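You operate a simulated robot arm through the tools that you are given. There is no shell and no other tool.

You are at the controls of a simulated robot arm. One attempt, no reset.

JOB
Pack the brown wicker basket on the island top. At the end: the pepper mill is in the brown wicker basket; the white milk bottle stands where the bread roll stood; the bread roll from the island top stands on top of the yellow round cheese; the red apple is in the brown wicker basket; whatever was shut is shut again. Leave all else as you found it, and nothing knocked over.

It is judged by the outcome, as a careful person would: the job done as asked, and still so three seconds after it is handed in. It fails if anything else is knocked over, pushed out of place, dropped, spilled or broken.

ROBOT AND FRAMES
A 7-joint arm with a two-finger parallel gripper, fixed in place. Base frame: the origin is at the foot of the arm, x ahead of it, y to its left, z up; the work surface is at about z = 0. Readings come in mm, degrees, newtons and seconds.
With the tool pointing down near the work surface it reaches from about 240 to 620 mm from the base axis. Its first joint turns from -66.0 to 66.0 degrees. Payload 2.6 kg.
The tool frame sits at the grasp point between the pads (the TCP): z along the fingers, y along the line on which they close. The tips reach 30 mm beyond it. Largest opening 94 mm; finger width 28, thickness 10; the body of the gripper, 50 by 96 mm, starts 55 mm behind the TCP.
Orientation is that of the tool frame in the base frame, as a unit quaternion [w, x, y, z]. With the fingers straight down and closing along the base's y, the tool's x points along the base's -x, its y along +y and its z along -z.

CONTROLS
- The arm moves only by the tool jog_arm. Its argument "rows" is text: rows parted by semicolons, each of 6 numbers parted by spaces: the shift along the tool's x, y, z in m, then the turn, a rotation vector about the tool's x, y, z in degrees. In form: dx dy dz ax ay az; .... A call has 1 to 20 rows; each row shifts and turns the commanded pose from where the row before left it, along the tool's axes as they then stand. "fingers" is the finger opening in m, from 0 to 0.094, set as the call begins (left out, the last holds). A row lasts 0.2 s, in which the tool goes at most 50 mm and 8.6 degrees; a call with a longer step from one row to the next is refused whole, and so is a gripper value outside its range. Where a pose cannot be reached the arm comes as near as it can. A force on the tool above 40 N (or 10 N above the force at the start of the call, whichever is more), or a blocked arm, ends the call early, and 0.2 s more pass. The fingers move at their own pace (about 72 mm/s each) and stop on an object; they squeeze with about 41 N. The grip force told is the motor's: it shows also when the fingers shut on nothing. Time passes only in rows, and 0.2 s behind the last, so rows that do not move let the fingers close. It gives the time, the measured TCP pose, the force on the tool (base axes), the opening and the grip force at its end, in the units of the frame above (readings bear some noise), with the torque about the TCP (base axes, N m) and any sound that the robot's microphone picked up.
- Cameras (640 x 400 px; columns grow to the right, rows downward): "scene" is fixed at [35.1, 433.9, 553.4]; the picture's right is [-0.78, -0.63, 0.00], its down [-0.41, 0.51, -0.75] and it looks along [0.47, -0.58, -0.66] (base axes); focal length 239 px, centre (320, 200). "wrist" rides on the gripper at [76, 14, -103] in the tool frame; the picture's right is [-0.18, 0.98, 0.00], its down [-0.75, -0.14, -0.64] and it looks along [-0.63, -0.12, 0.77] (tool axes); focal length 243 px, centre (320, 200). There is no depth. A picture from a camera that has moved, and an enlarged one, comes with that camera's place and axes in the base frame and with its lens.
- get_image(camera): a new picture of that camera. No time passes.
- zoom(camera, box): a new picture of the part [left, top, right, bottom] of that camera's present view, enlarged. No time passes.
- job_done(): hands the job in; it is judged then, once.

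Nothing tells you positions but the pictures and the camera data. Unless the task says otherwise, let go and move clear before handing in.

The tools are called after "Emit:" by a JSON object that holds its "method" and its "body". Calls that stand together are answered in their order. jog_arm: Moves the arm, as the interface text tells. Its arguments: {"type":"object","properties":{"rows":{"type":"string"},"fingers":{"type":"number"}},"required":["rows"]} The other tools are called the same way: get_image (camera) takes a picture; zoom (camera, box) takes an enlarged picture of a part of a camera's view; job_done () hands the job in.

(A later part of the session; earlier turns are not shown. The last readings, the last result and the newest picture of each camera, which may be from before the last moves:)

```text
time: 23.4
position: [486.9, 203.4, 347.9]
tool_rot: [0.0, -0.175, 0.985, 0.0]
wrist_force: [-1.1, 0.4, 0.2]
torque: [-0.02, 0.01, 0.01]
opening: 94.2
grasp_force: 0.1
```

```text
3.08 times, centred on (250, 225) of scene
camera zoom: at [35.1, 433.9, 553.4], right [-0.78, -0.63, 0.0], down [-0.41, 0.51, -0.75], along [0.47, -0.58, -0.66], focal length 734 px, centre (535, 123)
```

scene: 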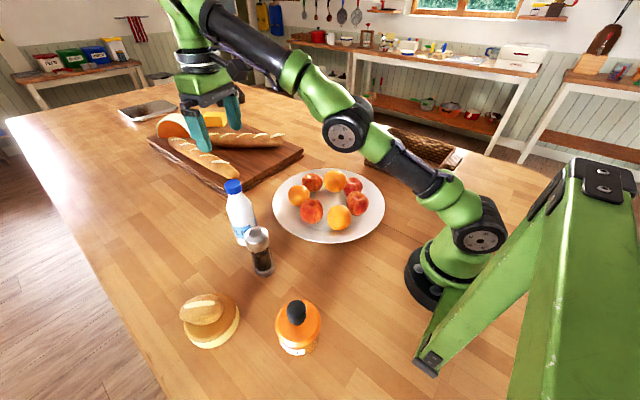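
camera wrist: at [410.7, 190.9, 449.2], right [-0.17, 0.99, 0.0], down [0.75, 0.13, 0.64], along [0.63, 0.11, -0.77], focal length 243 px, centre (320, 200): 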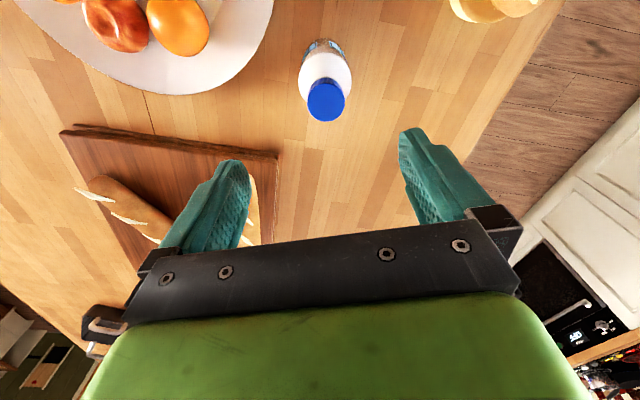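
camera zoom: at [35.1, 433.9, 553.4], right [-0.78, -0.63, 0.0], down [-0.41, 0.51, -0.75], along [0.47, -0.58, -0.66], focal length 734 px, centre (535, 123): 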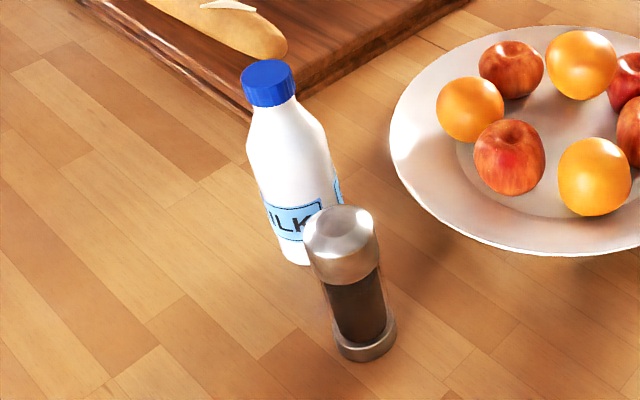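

The cap is about 38 mm wide and centred near (491, 211). I'll centre on it and come down to just above, then recheck.

Emit:
{"method": "jog_arm", "body": {"rows": "-0.0067 0.0053 0.02 0 0 0;0 0 0.03 0 0 0;0 0 0.03 0 0 0;0 0 0.02 0 0 0;0 0 0 0 0 0", "fingers": 0.094}}

Emit:
{"method": "get_image", "body": {"camera": "wrist"}}

Emit:
{"method": "zoom", "body": {"camera": "scene", "box": [160, 80, 300, 260]}}

```text
time: 24.6
position: [492.2, 211.0, 248.6]
tool_rot: [0.0, -0.176, 0.984, 0.001]
wrist_force: [-0.3, 0.4, -0.7]
torque: [0.0, -0.01, -0.03]
opening: 94.1
grasp_force: 0.1
```

```text
taken
camera wrist: at [415.9, 199.1, 349.7], right [-0.17, 0.99, 0.0], down [0.76, 0.13, 0.64], along [0.63, 0.11, -0.77], focal length 243 px, centre (320, 200)
```

wrist: 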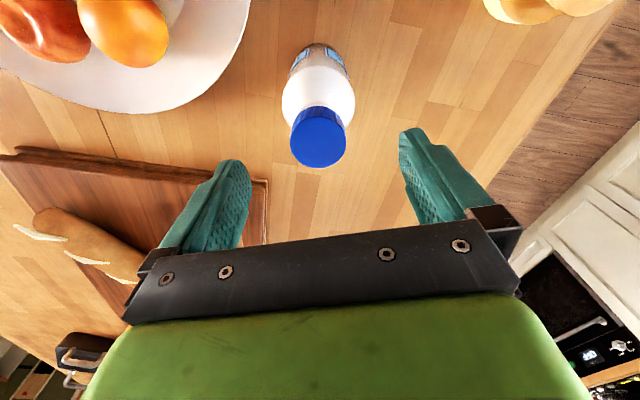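

```text
2.22 times, centred on (230, 170) of scene
camera zoom: at [35.1, 433.9, 553.4], right [-0.78, -0.63, 0.0], down [-0.41, 0.51, -0.75], along [0.47, -0.58, -0.66], focal length 530 px, centre (520, 267)
```

zoom: 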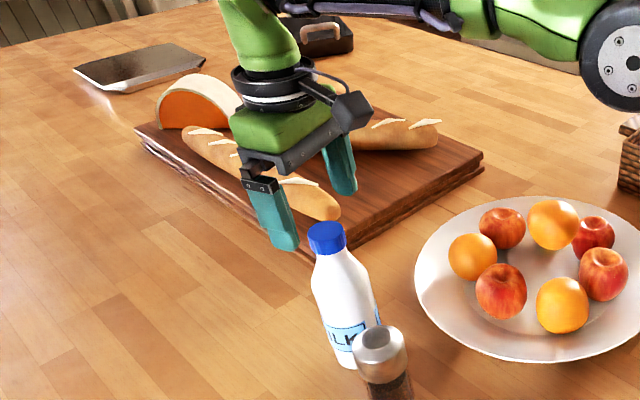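

Well centred. Descending to put the pads on the cap.

Emit:
{"method": "jog_arm", "body": {"rows": "0.0015 0 0.02 0 0 0;0 0 0.02 0 0 0;0 0 0.013 0 0 0;0 0 0 0 0 0", "fingers": 0.094}}

Emit:
{"method": "get_image", "body": {"camera": "wrist"}}

Emit:
{"method": "zoom", "body": {"camera": "scene", "box": [180, 120, 280, 260]}}

```text
time: 25.6
position: [490.7, 212.6, 194.9]
tool_rot: [0.0, -0.176, 0.984, 0.0]
wrist_force: [-0.1, -0.5, 0.3]
torque: [0.01, -0.02, 0.01]
opening: 93.9
grasp_force: 0.1
```

```text
taken
camera wrist: at [414.6, 198.7, 297.0], right [-0.17, 0.99, 0.0], down [0.76, 0.13, 0.64], along [0.63, 0.11, -0.77], focal length 243 px, centre (320, 200)
```

wrist: 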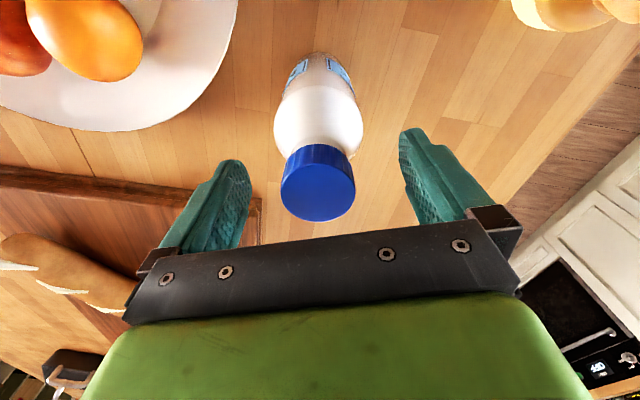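

```text
2.86 times, centred on (230, 190) of scene
camera zoom: at [35.1, 433.9, 553.4], right [-0.78, -0.63, 0.0], down [-0.41, 0.51, -0.75], along [0.47, -0.58, -0.66], focal length 682 px, centre (577, 229)
```

zoom: 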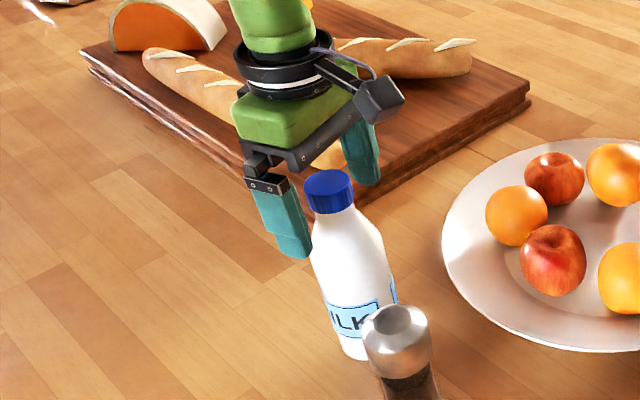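

Cap is centred between the pads. Closing on it.

Emit:
{"method": "jog_arm", "body": {"rows": "0 0 0 0 0 0;0 0 0 0 0 0;0 0 0 0 0 0;0 0 0 0 0 0;0 0 0 0 0 0", "fingers": 0.02}}

Emit:
{"method": "get_image", "body": {"camera": "wrist"}}

Emit:
{"method": "zoom", "body": {"camera": "scene", "box": [200, 140, 280, 260]}}

```text
time: 26.8
position: [490.8, 210.1, 196.1]
tool_rot: [0.0, -0.176, 0.984, 0.001]
wrist_force: [1.4, -1.4, 0.4]
torque: [-0.19, -0.22, -0.01]
opening: 37.1
grasp_force: 41.9
```

```text
taken
camera wrist: at [414.7, 198.5, 297.3], right [-0.17, 0.99, 0.0], down [0.76, 0.13, 0.64], along [0.63, 0.11, -0.77], focal length 243 px, centre (320, 200)
```

wrist: 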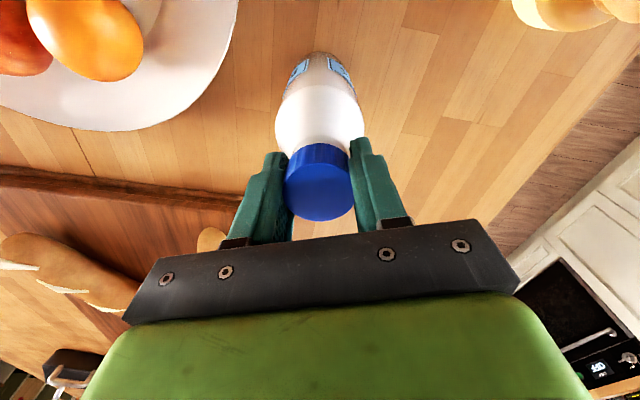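

```text
3.33 times, centred on (240, 200) of scene
camera zoom: at [35.1, 433.9, 553.4], right [-0.78, -0.63, 0.0], down [-0.41, 0.51, -0.75], along [0.47, -0.58, -0.66], focal length 796 px, centre (587, 200)
```

zoom: 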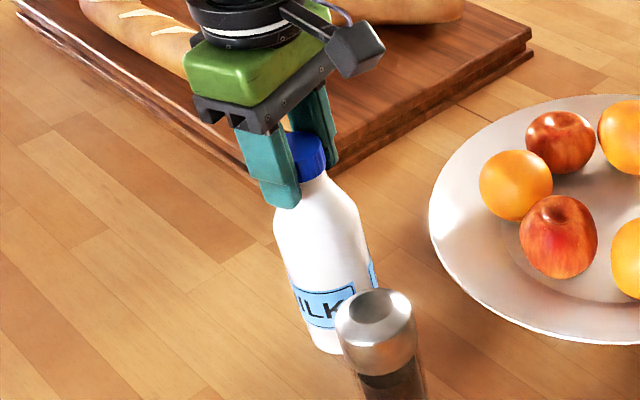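

Gripped at 37 mm. I'll lift gently and confirm the bottle comes up with its cap.

Emit:
{"method": "jog_arm", "body": {"rows": "0 0 -0.005 0 0 0;0 0 -0.01 0 0 0;0 0 -0.02 0 0 0;0 0 -0.03 0 0 0;0 0 0 0 0 0"}}

Emit:
{"method": "get_image", "body": {"camera": "wrist"}}

Emit:
{"method": "zoom", "body": {"camera": "scene", "box": [180, 100, 300, 260]}}

```text
time: 28.0
position: [491.4, 212.7, 260.7]
tool_rot: [0.0, -0.176, 0.984, 0.0]
wrist_force: [-0.5, -0.7, -5.6]
torque: [-0.27, -0.04, -0.02]
opening: 36.4
grasp_force: 40.8
```

```text
taken
camera wrist: at [416.0, 200.5, 362.7], right [-0.17, 0.99, 0.0], down [0.76, 0.13, 0.64], along [0.63, 0.11, -0.77], focal length 243 px, centre (320, 200)
```

wrist: 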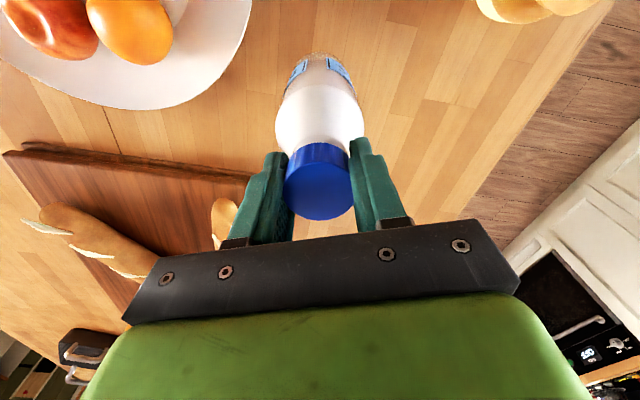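

```text
2.50 times, centred on (240, 180) of scene
camera zoom: at [35.1, 433.9, 553.4], right [-0.78, -0.63, 0.0], down [-0.41, 0.51, -0.75], along [0.47, -0.58, -0.66], focal length 597 px, centre (520, 250)
```

zoom: 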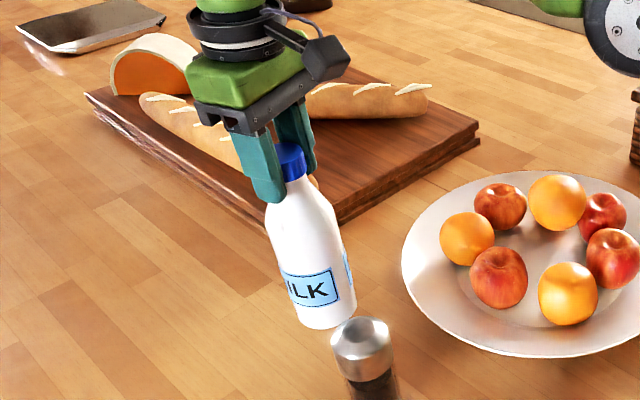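

The bottle hangs straight, weighing about 5 N. I'll raise it well above the fruit and retract it toward the base.

Emit:
{"method": "jog_arm", "body": {"rows": "0 0 -0.028 0 0 0;0 0 -0.028 0 0 0;0 0 -0.028 0 0 0;0 0 -0.028 0 0 0;0.014 -0.0008 -0.028 0 0 0;0.0283 -0.0016 0 0 0 0;0.0283 -0.0016 0 0 0 0;0.0283 -0.0016 0 0 0 0;0.0283 -0.0016 0 0 0 0;0.0283 -0.0016 0 0 0 0;0.0283 -0.0016 0 0 0 0;0.0283 -0.0016 0 0 0 0;0.0283 -0.0016 0 0 0 0;0.014 -0.0008 0 0 0 0;0 0 0 0 0 0"}}

Emit:
{"method": "get_image", "body": {"camera": "wrist"}}

Emit:
{"method": "get_image", "body": {"camera": "scene"}}

```text
time: 31.2
position: [253.1, 110.8, 367.2]
tool_rot: [0.0, -0.175, 0.985, 0.001]
wrist_force: [-0.4, -1.3, -6.5]
torque: [0.0, 0.02, 0.02]
opening: 36.0
grasp_force: 41.2
out of reach, approached as far as the arm can: row 3, 4
```

```text
taken
camera wrist: at [177.4, 98.7, 467.6], right [-0.17, 0.99, 0.0], down [0.76, 0.13, 0.64], along [0.63, 0.11, -0.77], focal length 243 px, centre (320, 200)
```

wrist: 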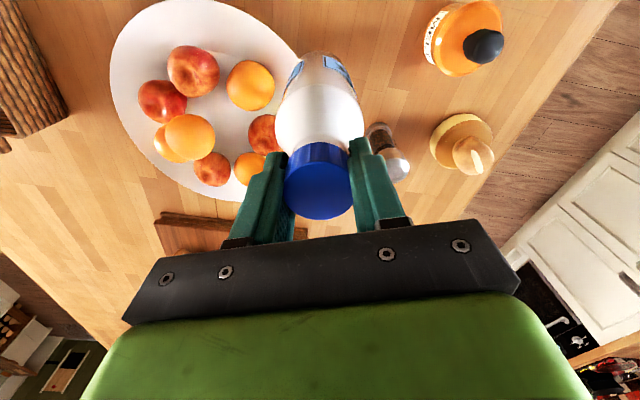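

```text
taken
```

scene: 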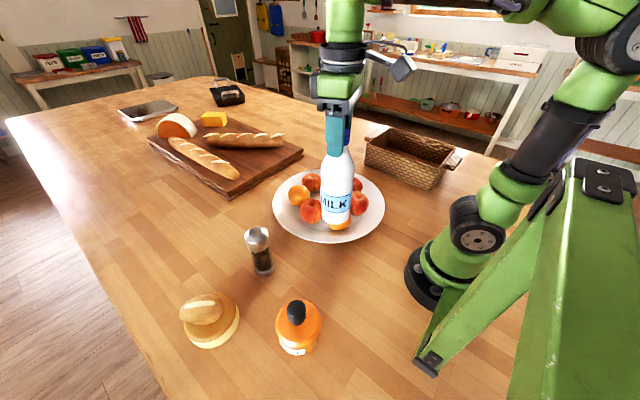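

The bottle is secure and well above the fruit. Next I swing around to the roll's former spot.

Emit:
{"method": "jog_arm", "body": {"rows": "0 0 0 0 0 -3.4;0.0016 -0.03 0 0 0 6.25;0.0016 -0.03 0 0 0 6.25;0.0016 -0.03 0 0 0 6.25;0.0016 -0.03 0 0 0 6.25;0.0016 -0.03 0 0 0 6.25;0.0016 -0.03 0 0 0 6.25;0.0016 -0.03 0 0 0 6.25;0.0016 -0.03 0 0 0 6.25;0.0016 -0.03 0 0 0 6.25;0.0016 -0.03 0 0 0 6.25;0.0016 -0.03 0 0 0 6.25;0.0016 -0.03 0 0 0 6.25;0.0016 -0.03 0 0 0 6.25;0.0016 -0.03 0 0 0 6.25;0 0 0 0 0 0"}}

Emit:
{"method": "get_image", "body": {"camera": "wrist"}}

Emit:
{"method": "get_image", "body": {"camera": "scene"}}

```text
time: 34.6
position: [122.1, -243.4, 366.4]
tool_rot: [0.001, 0.53, 0.848, 0.001]
wrist_force: [0.1, 0.4, -6.5]
torque: [0.0, 0.0, 0.01]
opening: 36.2
grasp_force: 41.7
```

```text
taken
camera wrist: at [102.6, -169.4, 468.9], right [0.96, 0.27, 0.0], down [0.2, -0.74, 0.64], along [0.17, -0.62, -0.77], focal length 243 px, centre (320, 200)
```

wrist: 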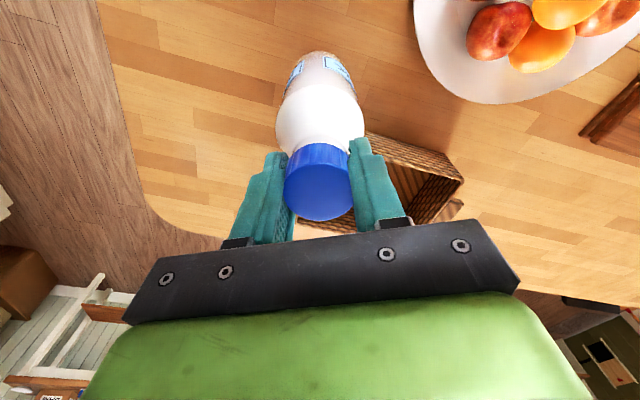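

```text
taken
```

scene: 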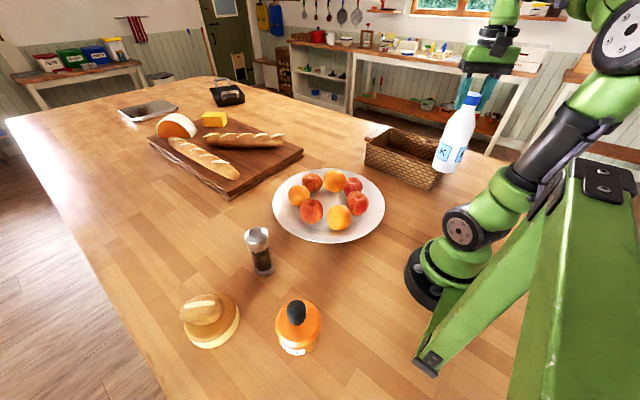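

I'm near the target spot now. I'll shift to (111.5, -227) and lower most of the way.

Emit:
{"method": "jog_arm", "body": {"rows": "0.01 -0.0012 0.015 0 0 0;0.0094 -0.0012 0.025 0 0 0;0 0 0.03 0 0 0;0 0 0.03 0 0 0;0 0 0.03 0 0 0;0 0 0.015 0 0 0;0 0 0 0 0 0"}}

Emit:
{"method": "get_image", "body": {"camera": "wrist"}}

Emit:
{"method": "zoom", "body": {"camera": "scene", "box": [360, 80, 560, 260]}}

```text
time: 36.2
position: [110.9, -228.3, 222.0]
tool_rot: [-0.001, 0.529, 0.849, 0.0]
wrist_force: [-0.3, 0.1, -6.4]
torque: [-0.02, 0.05, 0.02]
opening: 35.9
grasp_force: 41.3
```

```text
taken
camera wrist: at [91.6, -153.0, 324.2], right [0.96, 0.27, 0.0], down [0.2, -0.74, 0.64], along [0.17, -0.62, -0.77], focal length 243 px, centre (320, 200)
```

wrist: 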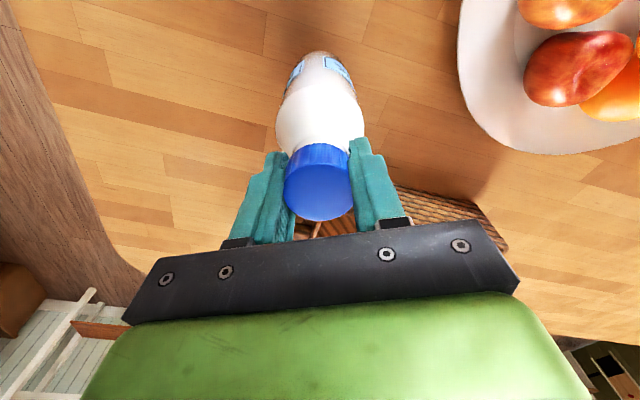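

```text
2.22 times, centred on (460, 170) of scene
camera zoom: at [35.1, 433.9, 553.4], right [-0.78, -0.63, 0.0], down [-0.41, 0.51, -0.75], along [0.47, -0.58, -0.66], focal length 530 px, centre (9, 267)
```

zoom: 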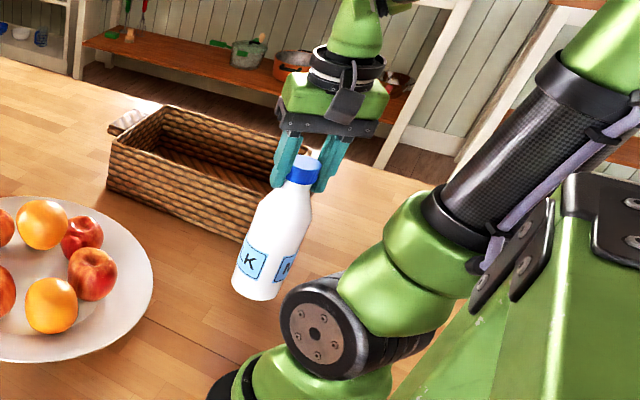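

Position matches the roll's spot. Lowering gently until it touches.

Emit:
{"method": "jog_arm", "body": {"rows": "-0.0003 0.001 0.01 0 0 0;0 0 0.008 0 0 0;0 0 0.004 0 0 0;0 0 0.002 0 0 0;0 0 0 0 0 0"}}

Emit:
{"method": "zoom", "body": {"camera": "scene", "box": [380, 120, 500, 240]}}

```text
time: 37.4
position: [111.5, -230.0, 198.9]
tool_rot: [0.0, 0.53, 0.848, 0.0]
wrist_force: [-0.1, -0.4, -5.3]
torque: [-0.02, -0.01, 0.02]
opening: 35.9
grasp_force: 40.7
```

```text
3.33 times, centred on (440, 180) of scene
camera zoom: at [35.1, 433.9, 553.4], right [-0.78, -0.63, 0.0], down [-0.41, 0.51, -0.75], along [0.47, -0.58, -0.66], focal length 796 px, centre (-80, 267)
```

zoom: 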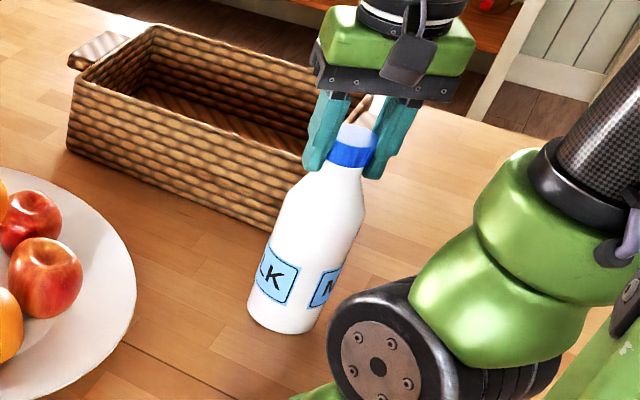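

Emit:
{"method": "jog_arm", "body": {"rows": "0 0 0.0015 0 0 0;0 0 0.001 0 0 0;0 0 0.001 0 0 0;0 0 0 0 0 0"}}

```text
time: 38.4
position: [111.5, -230.9, 195.4]
tool_rot: [0.002, 0.53, 0.848, 0.0]
wrist_force: [-1.7, 4.3, 24.0]
torque: [0.11, 0.26, -0.13]
opening: 35.9
grasp_force: 41.4
```

The bottle is on the table. I'll ease off the pressing force, then release.

Emit:
{"method": "jog_arm", "body": {"rows": "0 0 -0.001 0 0 0;0 0 0 0 0 0"}}

```text
time: 39.0
position: [110.1, -228.0, 195.2]
tool_rot: [-0.002, 0.529, 0.848, 0.001]
wrist_force: [0.3, -1.9, -1.4]
torque: [-0.45, -0.17, -0.04]
opening: 35.8
grasp_force: 41.5
```

Emit:
{"method": "jog_arm", "body": {"rows": "0 0 0 0 0 0;0 0 0 0 0 0;0 0 0 0 0 0;0 0 0 0 0 0", "fingers": 0.09}}

Emit:
{"method": "get_image", "body": {"camera": "wrist"}}

Emit:
{"method": "zoom", "body": {"camera": "scene", "box": [380, 120, 500, 240]}}

```text
time: 40.0
position: [112.1, -228.5, 196.9]
tool_rot: [-0.001, 0.529, 0.849, 0.0]
wrist_force: [1.1, 0.5, 0.3]
torque: [0.01, -0.02, -0.03]
opening: 90.1
grasp_force: 0.0
```

```text
taken
camera wrist: at [91.4, -153.8, 298.8], right [0.96, 0.27, 0.0], down [0.2, -0.74, 0.64], along [0.17, -0.62, -0.77], focal length 243 px, centre (320, 200)
```

wrist: 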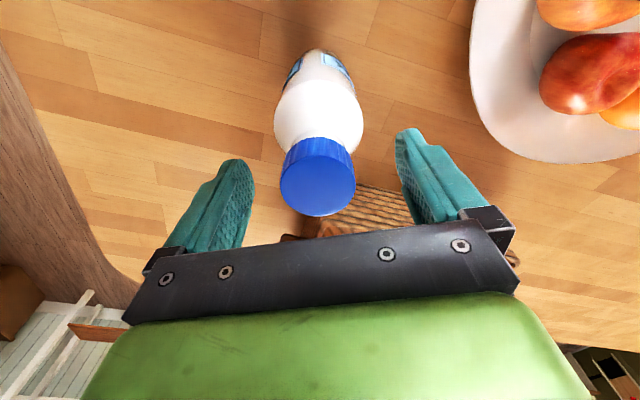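

```text
3.33 times, centred on (440, 180) of scene
camera zoom: at [35.1, 433.9, 553.4], right [-0.78, -0.63, 0.0], down [-0.41, 0.51, -0.75], along [0.47, -0.58, -0.66], focal length 796 px, centre (-80, 267)
```

zoom: 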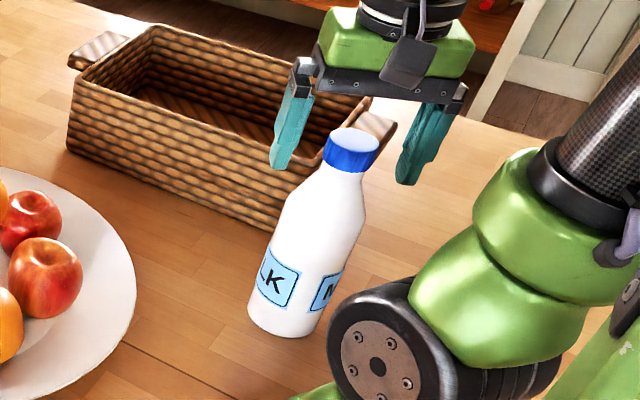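

The milk bottle stands on its own. I'll rise straight up and clear of it, then check the scene.

Emit:
{"method": "jog_arm", "body": {"rows": "0 0 -0.02 0 0 0;0 0 -0.03 0 0 0;0 0 -0.04 0 0 0;0 0 -0.04 0 0 0;0 0 -0.01 0 0 0;0 0 0 0 0 0", "fingers": 0.09}}

Emit:
{"method": "get_image", "body": {"camera": "scene"}}

Emit:
{"method": "get_image", "body": {"camera": "wrist"}}

```text
time: 41.4
position: [111.0, -228.0, 336.5]
tool_rot: [0.0, 0.529, 0.849, 0.0]
wrist_force: [0.1, -0.7, -0.8]
torque: [0.02, -0.06, 0.01]
opening: 89.8
grasp_force: 0.0
```

```text
taken
```

scene: 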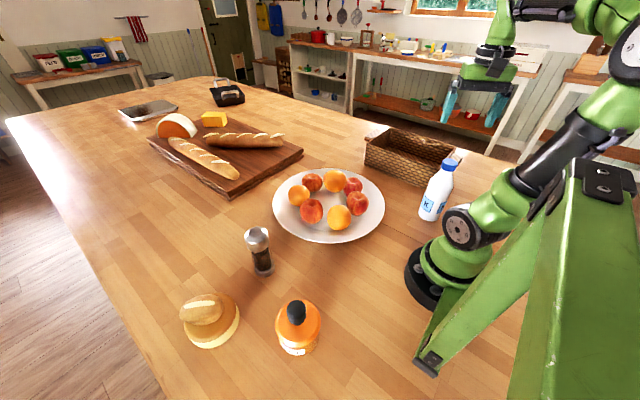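

```text
taken
camera wrist: at [92.3, -152.5, 439.1], right [0.96, 0.27, 0.0], down [0.2, -0.74, 0.64], along [0.17, -0.62, -0.77], focal length 243 px, centre (320, 200)
```

wrist: 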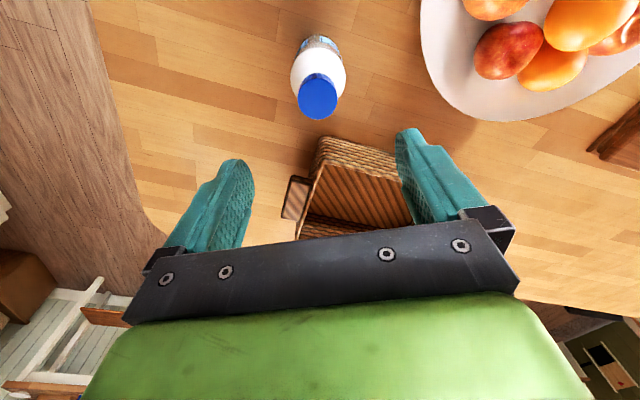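

The milk bottle stands where the roll was. Next is the pepper mill, so I'll swing back toward it and measure it on the way.

Emit:
{"method": "jog_arm", "body": {"rows": "0.0026 0.0365 0 0 0 -8.27;0.0026 0.0365 0 0 0 -8.27;0.0026 0.0365 0 0 0 -8.27;0.0026 0.0365 0 0 0 -8.27;0.0026 0.0365 0 0 0 -8.27;0.0026 0.0365 0 0 0 -8.27;0.0026 0.0365 0 0 0 -8.27;0.0026 0.0365 0 0 0 -8.27;0.0026 0.0365 0 0 0 -8.27;0.0026 0.0365 0 0 0 -8.27;0.0026 0.0365 0 0 0 -8.27;0.0026 0.0365 0 0 0 -8.27;0 0 0 0 0 0"}}

Emit:
{"method": "get_image", "body": {"camera": "wrist"}}

Emit:
{"method": "zoom", "body": {"camera": "scene", "box": [220, 210, 300, 290]}}

```text
time: 44.2
position: [211.8, 145.9, 335.2]
tool_rot: [0.0, -0.304, 0.953, 0.0]
wrist_force: [0.0, 0.1, 0.6]
torque: [-0.03, -0.01, 0.03]
opening: 89.9
grasp_force: 0.0
```

```text
taken
camera wrist: at [142.0, 114.6, 437.0], right [-0.42, 0.91, 0.0], down [0.7, 0.32, 0.64], along [0.58, 0.27, -0.77], focal length 243 px, centre (320, 200)
```

wrist: 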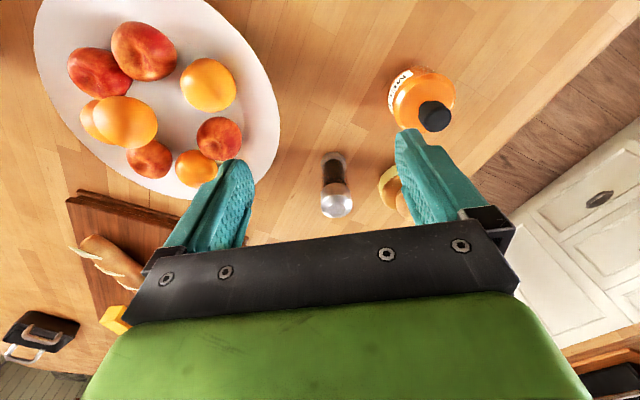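

```text
5.00 times, centred on (260, 250) of scene
camera zoom: at [35.1, 433.9, 553.4], right [-0.78, -0.63, 0.0], down [-0.41, 0.51, -0.75], along [0.47, -0.58, -0.66], focal length 1193 px, centre (620, -50)
```

zoom: 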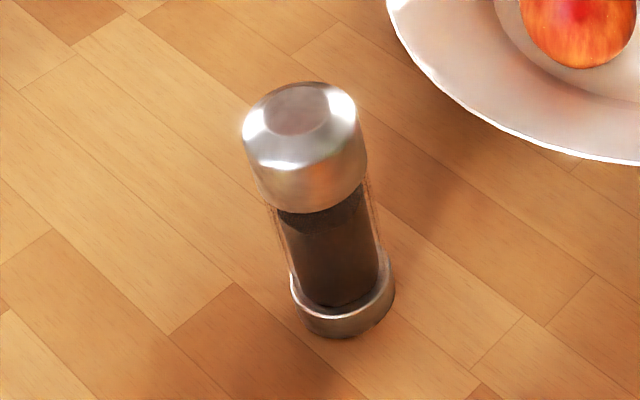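

Emit:
{"method": "jog_arm", "body": {"rows": "-0.037 -0.0005 0.01 0 0 0;-0.037 -0.0005 0.01 0 0 0;-0.037 -0.0005 0.01 0 0 0;-0.037 -0.0005 0.01 0 0 0;-0.037 -0.0005 0.01 0 0 0;0 0 0 0 0 0"}}

Emit:
{"method": "get_image", "body": {"camera": "wrist"}}

Emit:
{"method": "zoom", "body": {"camera": "wrist", "box": [270, 20, 390, 140]}}

```text
time: 45.6
position: [362.8, 250.7, 285.2]
tool_rot: [0.0, -0.303, 0.953, 0.0]
wrist_force: [0.3, 0.3, -1.2]
torque: [0.03, 0.02, -0.01]
opening: 90.3
grasp_force: 0.0
```

```text
taken
camera wrist: at [293.1, 218.5, 387.1], right [-0.42, 0.91, 0.0], down [0.7, 0.32, 0.64], along [0.58, 0.27, -0.77], focal length 243 px, centre (320, 200)
```

wrist: 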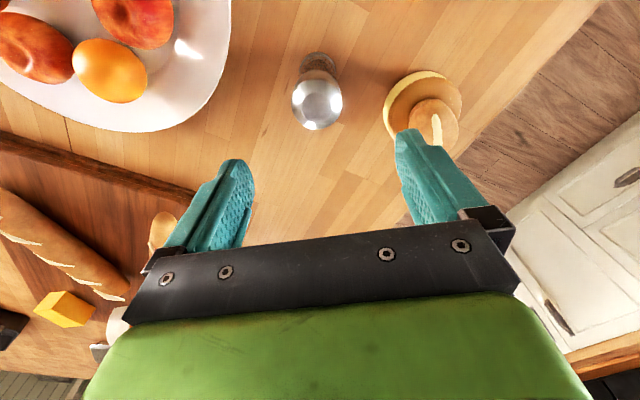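

```text
3.33 times, centred on (330, 80) of wrist
camera zoom: at [293.1, 218.5, 387.1], right [-0.42, 0.91, 0.0], down [0.7, 0.32, 0.64], along [0.58, 0.27, -0.77], focal length 809 px, centre (287, 600)
```

zoom: 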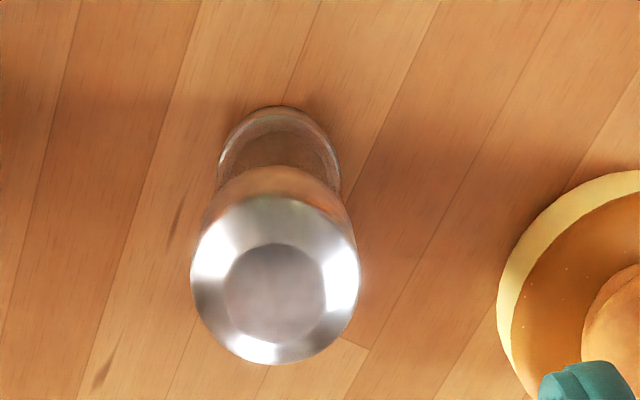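

The mill is centred near (368.5, 251), about 145 mm tall and 52 mm wide. I'll align and descend to its metal top.

Emit:
{"method": "jog_arm", "body": {"rows": "-0.0048 -0.0031 0.02 0 0 0;0 0 0.03 0 0 0;0 0 0.03 0 0 0;0 0 0 0 0 0", "fingers": 0.094}}

Emit:
{"method": "get_image", "body": {"camera": "wrist"}}

Emit:
{"method": "zoom", "body": {"camera": "scene", "box": [180, 140, 340, 300]}}

```text
time: 46.6
position: [368.9, 251.2, 205.4]
tool_rot: [0.001, -0.303, 0.953, 0.0]
wrist_force: [-0.9, 0.3, 0.4]
torque: [0.01, -0.02, -0.03]
opening: 93.9
grasp_force: 0.0
```

```text
taken
camera wrist: at [299.3, 219.2, 307.8], right [-0.42, 0.91, 0.0], down [0.7, 0.32, 0.64], along [0.58, 0.27, -0.77], focal length 243 px, centre (320, 200)
```

wrist: 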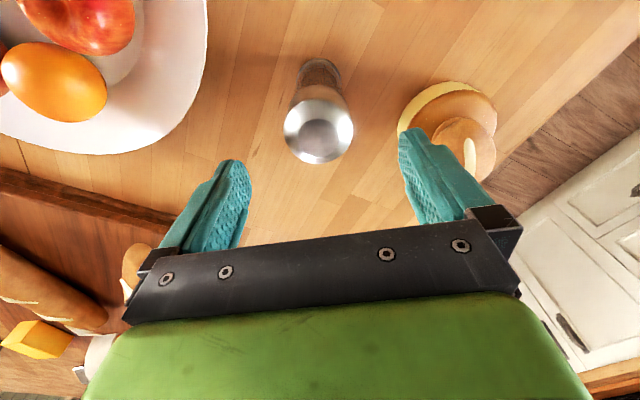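

```text
2.50 times, centred on (260, 220) of scene
camera zoom: at [35.1, 433.9, 553.4], right [-0.78, -0.63, 0.0], down [-0.41, 0.51, -0.75], along [0.47, -0.58, -0.66], focal length 597 px, centre (470, 150)
```

zoom: 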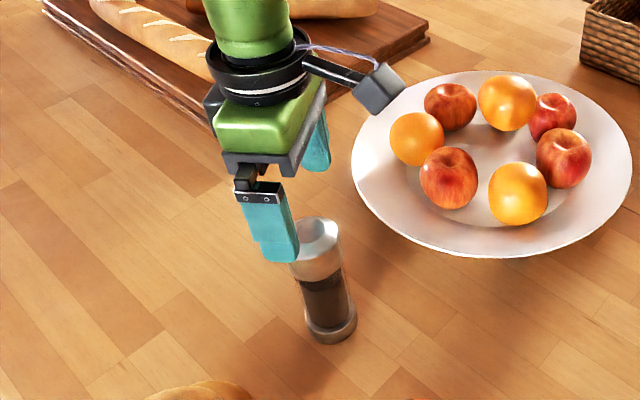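

Emit:
{"method": "jog_arm", "body": {"rows": "0 0 0.03 0 0 0;0 0 0.03 0 0 0;0 0 0.02 0 0 0;0 0 0.013 0 0 0;0 0 0 0 0 0", "fingers": 0.094}}

Emit:
{"method": "get_image", "body": {"camera": "wrist"}}

Emit:
{"method": "zoom", "body": {"camera": "scene", "box": [200, 180, 320, 290]}}

```text
time: 47.8
position: [365.5, 251.6, 114.8]
tool_rot: [0.001, -0.303, 0.953, 0.001]
wrist_force: [0.1, -0.8, -0.2]
torque: [0.01, 0.02, -0.01]
opening: 93.9
grasp_force: 0.0
```

```text
taken
camera wrist: at [296.3, 218.8, 216.4], right [-0.42, 0.91, 0.0], down [0.7, 0.32, 0.64], along [0.58, 0.27, -0.77], focal length 243 px, centre (320, 200)
```

wrist: 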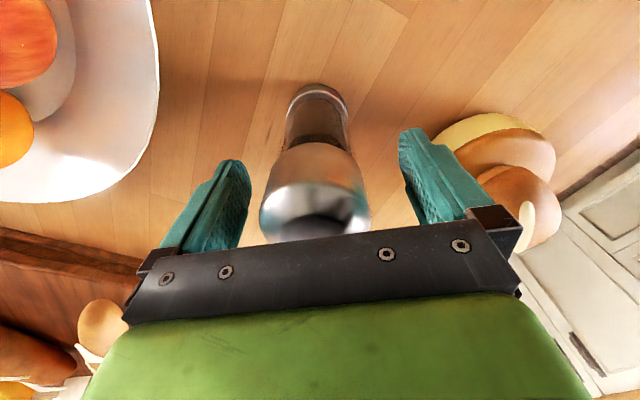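

```text
3.64 times, centred on (260, 235) of scene
camera zoom: at [35.1, 433.9, 553.4], right [-0.78, -0.63, 0.0], down [-0.41, 0.51, -0.75], along [0.47, -0.58, -0.66], focal length 868 px, centre (538, 73)
```

zoom: 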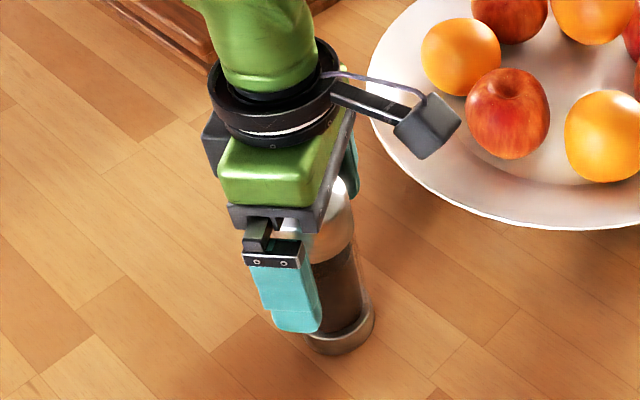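

Emit:
{"method": "jog_arm", "body": {"rows": "-0.001 -0.002 0 0 0 0;0 0 0 0 0 0"}}

Emit:
{"method": "jog_arm", "body": {"rows": "0 0 0 0 0 0;0 0 0 0 0 0;0 0 0 0 0 0;0 0 0 0 0 0", "fingers": 0.03}}

Emit:
{"method": "get_image", "body": {"camera": "wrist"}}

Emit:
{"method": "zoom", "body": {"camera": "scene", "box": [200, 180, 320, 290]}}

```text
time: 48.4
position: [369.6, 250.4, 115.1]
tool_rot: [0.001, -0.303, 0.953, 0.0]
wrist_force: [0.4, 0.3, -0.9]
torque: [0.03, 0.0, -0.03]
opening: 93.7
grasp_force: 0.0
```

```text
time: 49.4
position: [369.7, 251.2, 115.5]
tool_rot: [0.001, -0.303, 0.953, 0.0]
wrist_force: [0.8, 0.2, 0.1]
torque: [-0.02, -0.09, 0.01]
opening: 50.6
grasp_force: 41.0
```

```text
taken
camera wrist: at [298.9, 218.1, 216.6], right [-0.42, 0.91, 0.0], down [0.7, 0.32, 0.64], along [0.58, 0.27, -0.77], focal length 243 px, centre (320, 200)
```

wrist: 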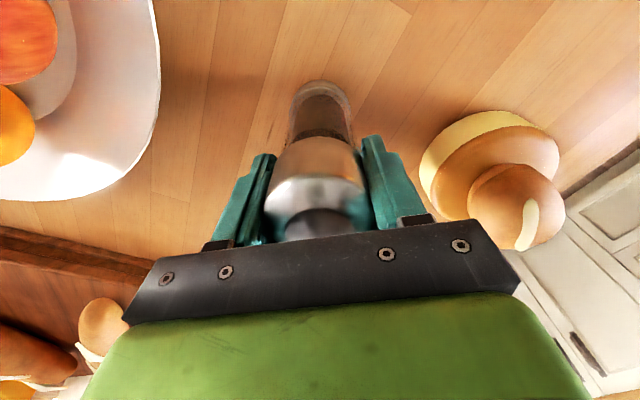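

```text
3.64 times, centred on (260, 235) of scene
camera zoom: at [35.1, 433.9, 553.4], right [-0.78, -0.63, 0.0], down [-0.41, 0.51, -0.75], along [0.47, -0.58, -0.66], focal length 868 px, centre (538, 73)
```

zoom: 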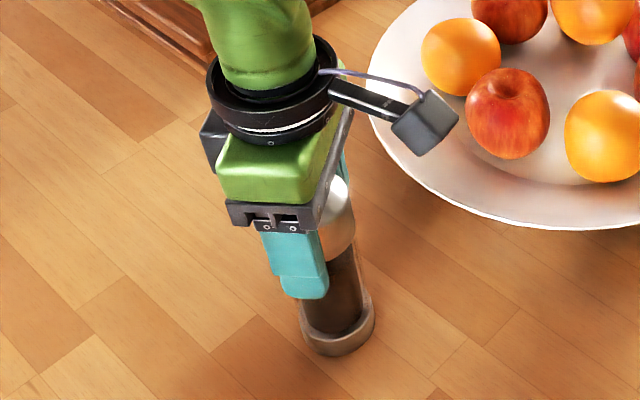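

Gripped at 50.6 mm. Lifting.

Emit:
{"method": "jog_arm", "body": {"rows": "0 0 -0.005 0 0 0;0 0 -0.015 0 0 0;0 0 -0.03 0 0 0;0 0 -0.04 0 0 0;0 0 -0.04 0 0 0;0 0 -0.04 0 0 0;0 0 -0.04 0 0 0;0 0 0 0 0 0"}}

Emit:
{"method": "get_image", "body": {"camera": "wrist"}}

Emit:
{"method": "get_image", "body": {"camera": "scene"}}

```text
time: 51.2
position: [364.0, 247.5, 325.0]
tool_rot: [0.0, -0.304, 0.953, 0.0]
wrist_force: [0.8, 0.0, -3.1]
torque: [-0.01, 0.0, -0.01]
opening: 50.6
grasp_force: 41.3
```

```text
taken
camera wrist: at [294.6, 215.2, 428.1], right [-0.42, 0.91, 0.0], down [0.7, 0.32, 0.64], along [0.58, 0.27, -0.77], focal length 243 px, centre (320, 200)
```

wrist: 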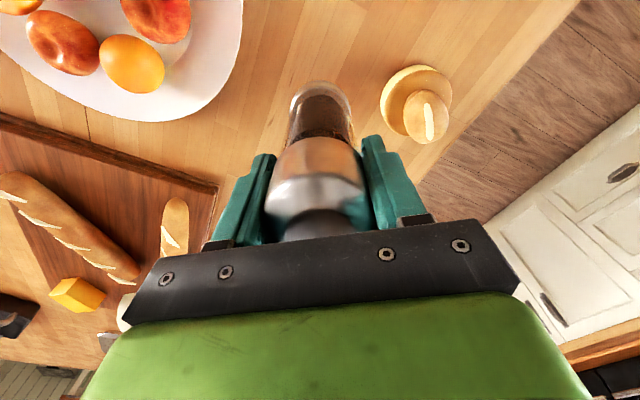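

```text
taken
```

scene: 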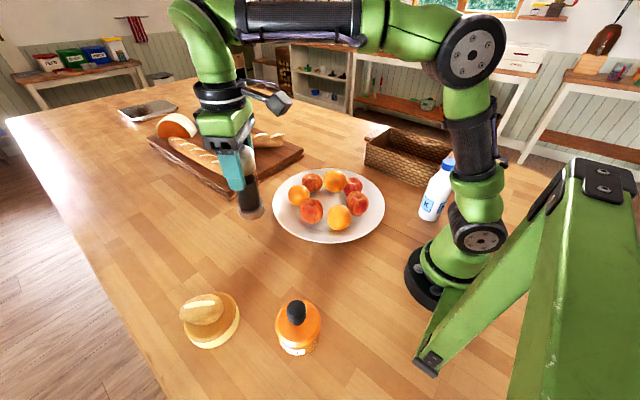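

The mill is lifted cleanly. I'll swing it at height over to the basket.

Emit:
{"method": "jog_arm", "body": {"rows": "0 0 0 0 0 1.2;0.0017 -0.0391 0 0 0 5.1;0.0017 -0.0391 0 0 0 5.1;0.0017 -0.0391 0 0 0 5.1;0.0017 -0.0391 0 0 0 5.1;0.0017 -0.0391 0 0 0 5.1;0.0017 -0.0391 0 0 0 5.1;0.0017 -0.0391 0 0 0 5.1;0.0017 -0.0391 0 0 0 5.1;0.0017 -0.0391 0 0 0 5.1;0.0017 -0.0391 0 0 0 5.1;0.0017 -0.0391 0 0 0 5.1;0.0017 -0.0391 0 0 0 5.1;0.0017 -0.0391 0 0 0 5.1;0.0017 -0.0391 0 0 0 5.1;0.0017 -0.0391 0 0 0 5.1;0.0017 -0.0391 0 0 0 5.1;0.0017 -0.0391 0 0 0 5.1;0.0017 -0.0391 0 0 0 5.1;0 0 0 0 0 0"}}

Emit:
{"method": "get_image", "body": {"camera": "wrist"}}

Emit:
{"method": "get_image", "body": {"camera": "scene"}}

```text
time: 55.4
position: [243.0, -372.5, 323.3]
tool_rot: [0.0, 0.482, 0.876, 0.0]
wrist_force: [-0.8, 0.3, -2.7]
torque: [-0.02, -0.02, 0.01]
opening: 50.2
grasp_force: 41.1
```

```text
taken
camera wrist: at [214.5, -300.5, 425.6], right [0.93, 0.37, 0.0], down [0.28, -0.71, 0.64], along [0.24, -0.6, -0.77], focal length 243 px, centre (320, 200)
```

wrist: 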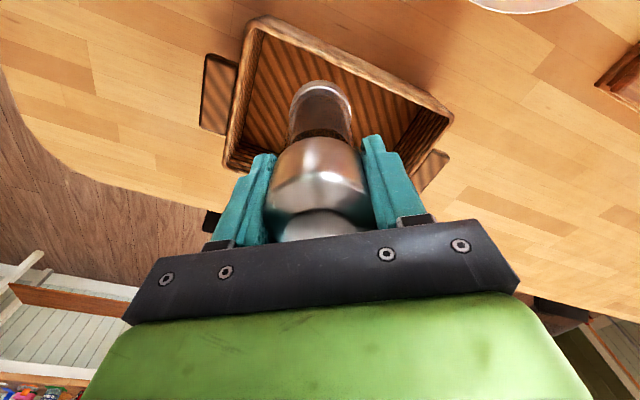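

```text
taken
```

scene: 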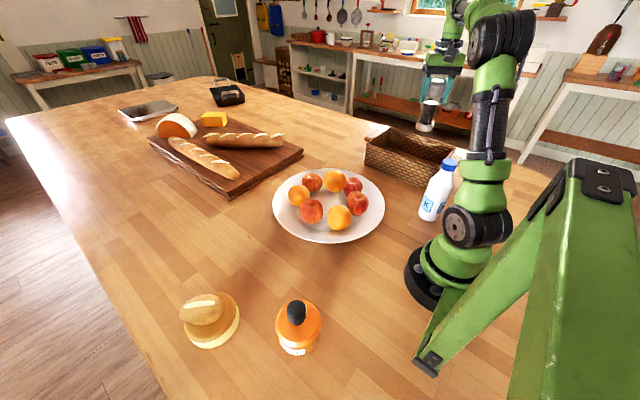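

Emit:
{"method": "zoom", "body": {"camera": "wrist", "box": [190, 0, 470, 200]}}

Emit:
{"method": "zoom", "body": {"camera": "scene", "box": [350, 60, 490, 230]}}

```text
2.00 times, centred on (330, 100) of wrist
camera zoom: at [214.5, -300.5, 425.6], right [0.93, 0.37, 0.0], down [0.28, -0.71, 0.64], along [0.24, -0.6, -0.77], focal length 485 px, centre (300, 400)
```

zoom: 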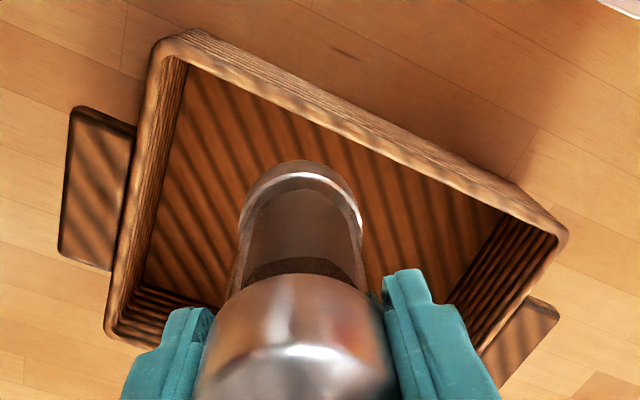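

```text
2.35 times, centred on (420, 145) of scene
camera zoom: at [35.1, 433.9, 553.4], right [-0.78, -0.63, 0.0], down [-0.41, 0.51, -0.75], along [0.47, -0.58, -0.66], focal length 562 px, centre (85, 329)
```

zoom: 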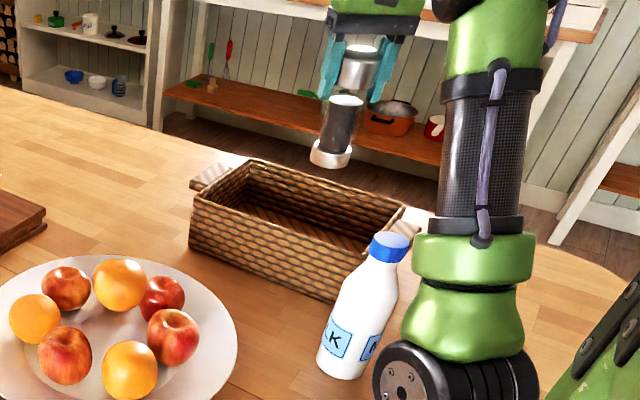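

The basket rim spans roughly x 150–433 and y −352 to −541. I'll move the mill over its left half at about (238, −445) and start down.

Emit:
{"method": "jog_arm", "body": {"rows": "-0.0293 -0.0215 0 0 0 0;-0.0292 -0.0215 0 0 0 0;0 0 0 0 0 4.3;0 0 0.03 0 0 0;0 0 0.03 0 0 0;0 0 0 0 0 0"}}

Emit:
{"method": "get_image", "body": {"camera": "wrist"}}

Emit:
{"method": "get_image", "body": {"camera": "scene"}}

```text
time: 56.8
position: [235.3, -441.8, 263.6]
tool_rot: [0.0, 0.515, 0.857, 0.0]
wrist_force: [0.6, -0.4, -3.5]
torque: [0.02, 0.01, 0.01]
opening: 50.3
grasp_force: 41.4
```

```text
taken
camera wrist: at [212.4, -367.0, 366.2], right [0.95, 0.3, 0.0], down [0.23, -0.73, 0.64], along [0.19, -0.61, -0.77], focal length 243 px, centre (320, 200)
```

wrist: 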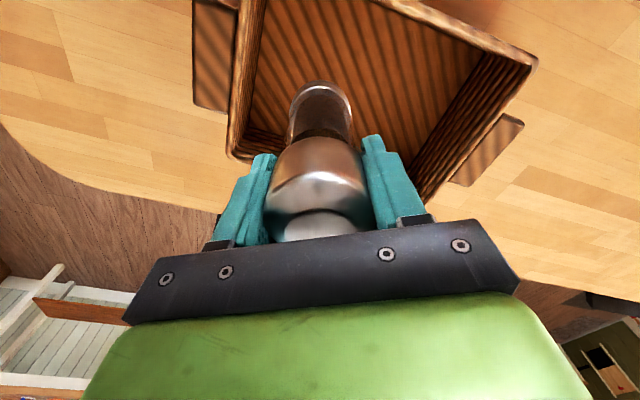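

```text
taken
```

scene: 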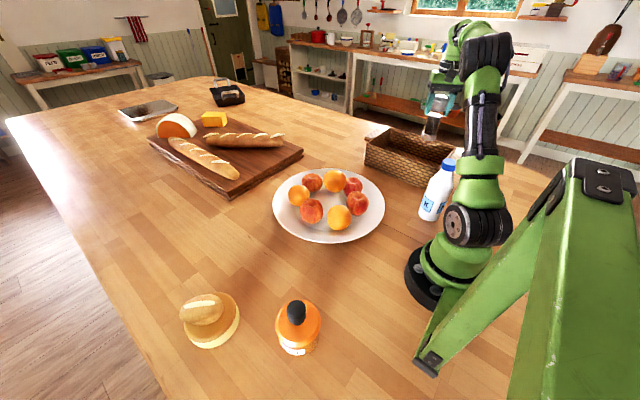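

The mill is above the left part of the basket and clear of the walls. Lowering in.

Emit:
{"method": "jog_arm", "body": {"rows": "-0.003 0 0.03 0 0 0;0 0 0.03 0 0 0;0 0 0.03 0 0 0;0 0 0.02 0 0 0;0 0 0 0 0 0"}}

Emit:
{"method": "get_image", "body": {"camera": "wrist"}}

Emit:
{"method": "zoom", "body": {"camera": "scene", "box": [350, 70, 510, 230]}}

```text
time: 58.0
position: [236.8, -442.9, 152.3]
tool_rot: [0.0, 0.515, 0.857, 0.0]
wrist_force: [-1.0, -0.2, -3.0]
torque: [0.0, -0.01, 0.02]
opening: 50.1
grasp_force: 41.1
```

```text
taken
camera wrist: at [215.2, -369.6, 255.4], right [0.95, 0.3, 0.0], down [0.23, -0.73, 0.64], along [0.19, -0.61, -0.77], focal length 243 px, centre (320, 200)
```

wrist: 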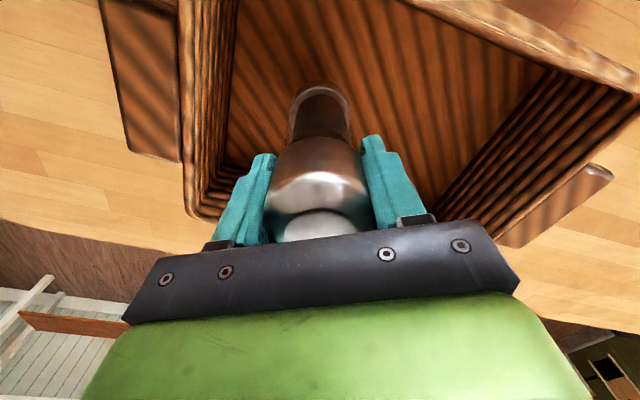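

```text
2.50 times, centred on (430, 150) of scene
camera zoom: at [35.1, 433.9, 553.4], right [-0.78, -0.63, 0.0], down [-0.41, 0.51, -0.75], along [0.47, -0.58, -0.66], focal length 597 px, centre (45, 325)
```

zoom: 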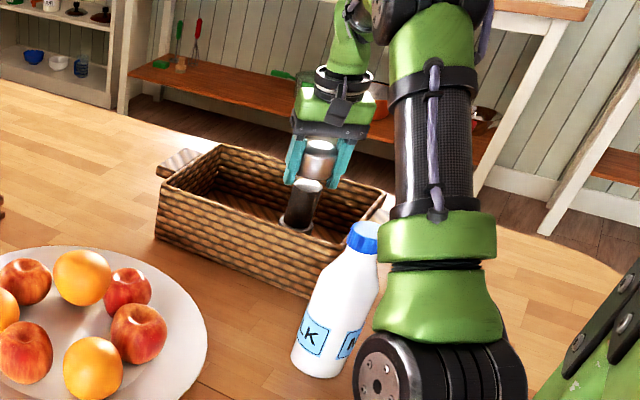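

Emit:
{"method": "jog_arm", "body": {"rows": "0 0 0.01 0 0 0;0 0 0.008 0 0 0;0 0 0.004 0 0 0;0 0 0.002 0 0 0;0 0 0 0 0 0"}}

```text
time: 59.2
position: [238.0, -444.9, 129.2]
tool_rot: [-0.001, 0.516, 0.857, 0.001]
wrist_force: [-0.8, 0.5, -3.0]
torque: [0.02, 0.0, -0.03]
opening: 50.4
grasp_force: 41.0
```

Emit:
{"method": "jog_arm", "body": {"rows": "0 0 0.002 0 0 0;0 0 0.002 0 0 0;0 0 0.002 0 0 0;0 0 0 0 0 0"}}

```text
time: 60.2
position: [235.9, -443.6, 122.6]
tool_rot: [-0.001, 0.515, 0.857, 0.0]
wrist_force: [0.3, 0.3, -3.2]
torque: [-0.01, -0.05, 0.03]
opening: 50.2
grasp_force: 40.8
```

Emit:
{"method": "jog_arm", "body": {"rows": "0 0 0.0015 0 0 0;0 0 0.0015 0 0 0;0 0 0 0 0 0"}}

Emit:
{"method": "get_image", "body": {"camera": "wrist"}}

Emit:
{"method": "zoom", "body": {"camera": "scene", "box": [380, 100, 480, 200]}}

```text
time: 61.0
position: [237.3, -445.6, 121.3]
tool_rot: [0.001, 0.515, 0.857, -0.001]
wrist_force: [-4.9, 5.4, 25.5]
torque: [0.49, 0.5, -0.1]
opening: 50.5
grasp_force: 40.9
```

```text
taken
camera wrist: at [214.8, -370.5, 223.9], right [0.95, 0.3, 0.0], down [0.23, -0.73, 0.65], along [0.19, -0.62, -0.76], focal length 243 px, centre (320, 200)
```

wrist: 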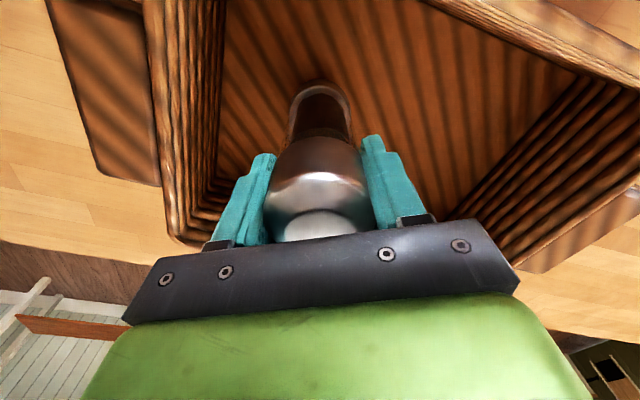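

```text
4.00 times, centred on (430, 150) of scene
camera zoom: at [35.0, 434.1, 553.3], right [-0.78, -0.63, 0.0], down [-0.41, 0.51, -0.75], along [0.47, -0.58, -0.66], focal length 955 px, centre (-120, 400)
```

zoom: 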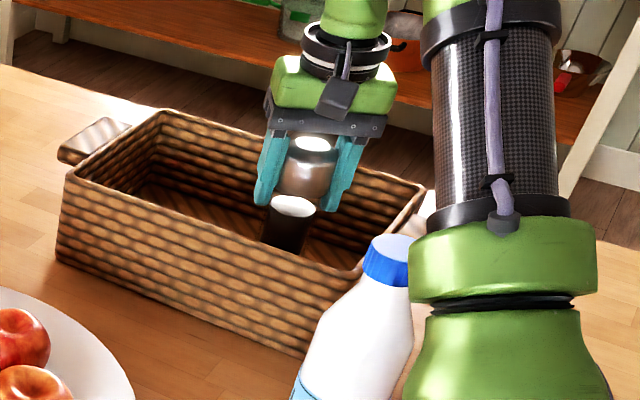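

The mill has touched the basket floor. I'll ease off and release with a modest opening.

Emit:
{"method": "jog_arm", "body": {"rows": "0 0 -0.001 0 0 0;0 0 0 0 0 0"}}

Emit:
{"method": "jog_arm", "body": {"rows": "0 0 0 0 0 0;0 0 0 0 0 0;0 0 0 0 0 0", "fingers": 0.076}}

Emit:
{"method": "get_image", "body": {"camera": "wrist"}}

Emit:
{"method": "zoom", "body": {"camera": "scene", "box": [380, 100, 480, 200]}}

```text
time: 61.6
position: [238.8, -445.4, 123.4]
tool_rot: [0.002, 0.514, 0.858, -0.002]
wrist_force: [1.5, -5.0, 18.1]
torque: [-0.57, -0.23, -0.09]
opening: 50.0
grasp_force: 40.5
```

```text
time: 62.4
position: [236.2, -443.7, 121.7]
tool_rot: [-0.001, 0.515, 0.857, 0.001]
wrist_force: [-0.2, -0.3, -0.3]
torque: [0.04, 0.0, 0.01]
opening: 76.0
grasp_force: 0.1
```

```text
taken
camera wrist: at [214.6, -369.7, 222.8], right [0.95, 0.3, 0.0], down [0.23, -0.73, 0.64], along [0.19, -0.61, -0.77], focal length 243 px, centre (320, 200)
```

wrist: 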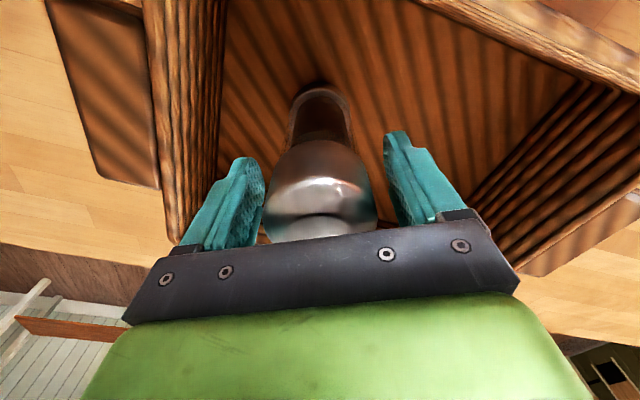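

```text
4.00 times, centred on (430, 150) of scene
camera zoom: at [35.1, 433.9, 553.4], right [-0.78, -0.63, 0.0], down [-0.41, 0.51, -0.75], along [0.47, -0.58, -0.66], focal length 955 px, centre (-120, 400)
```

zoom: 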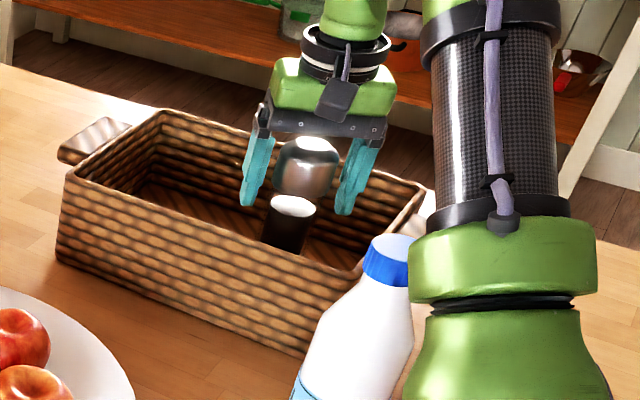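

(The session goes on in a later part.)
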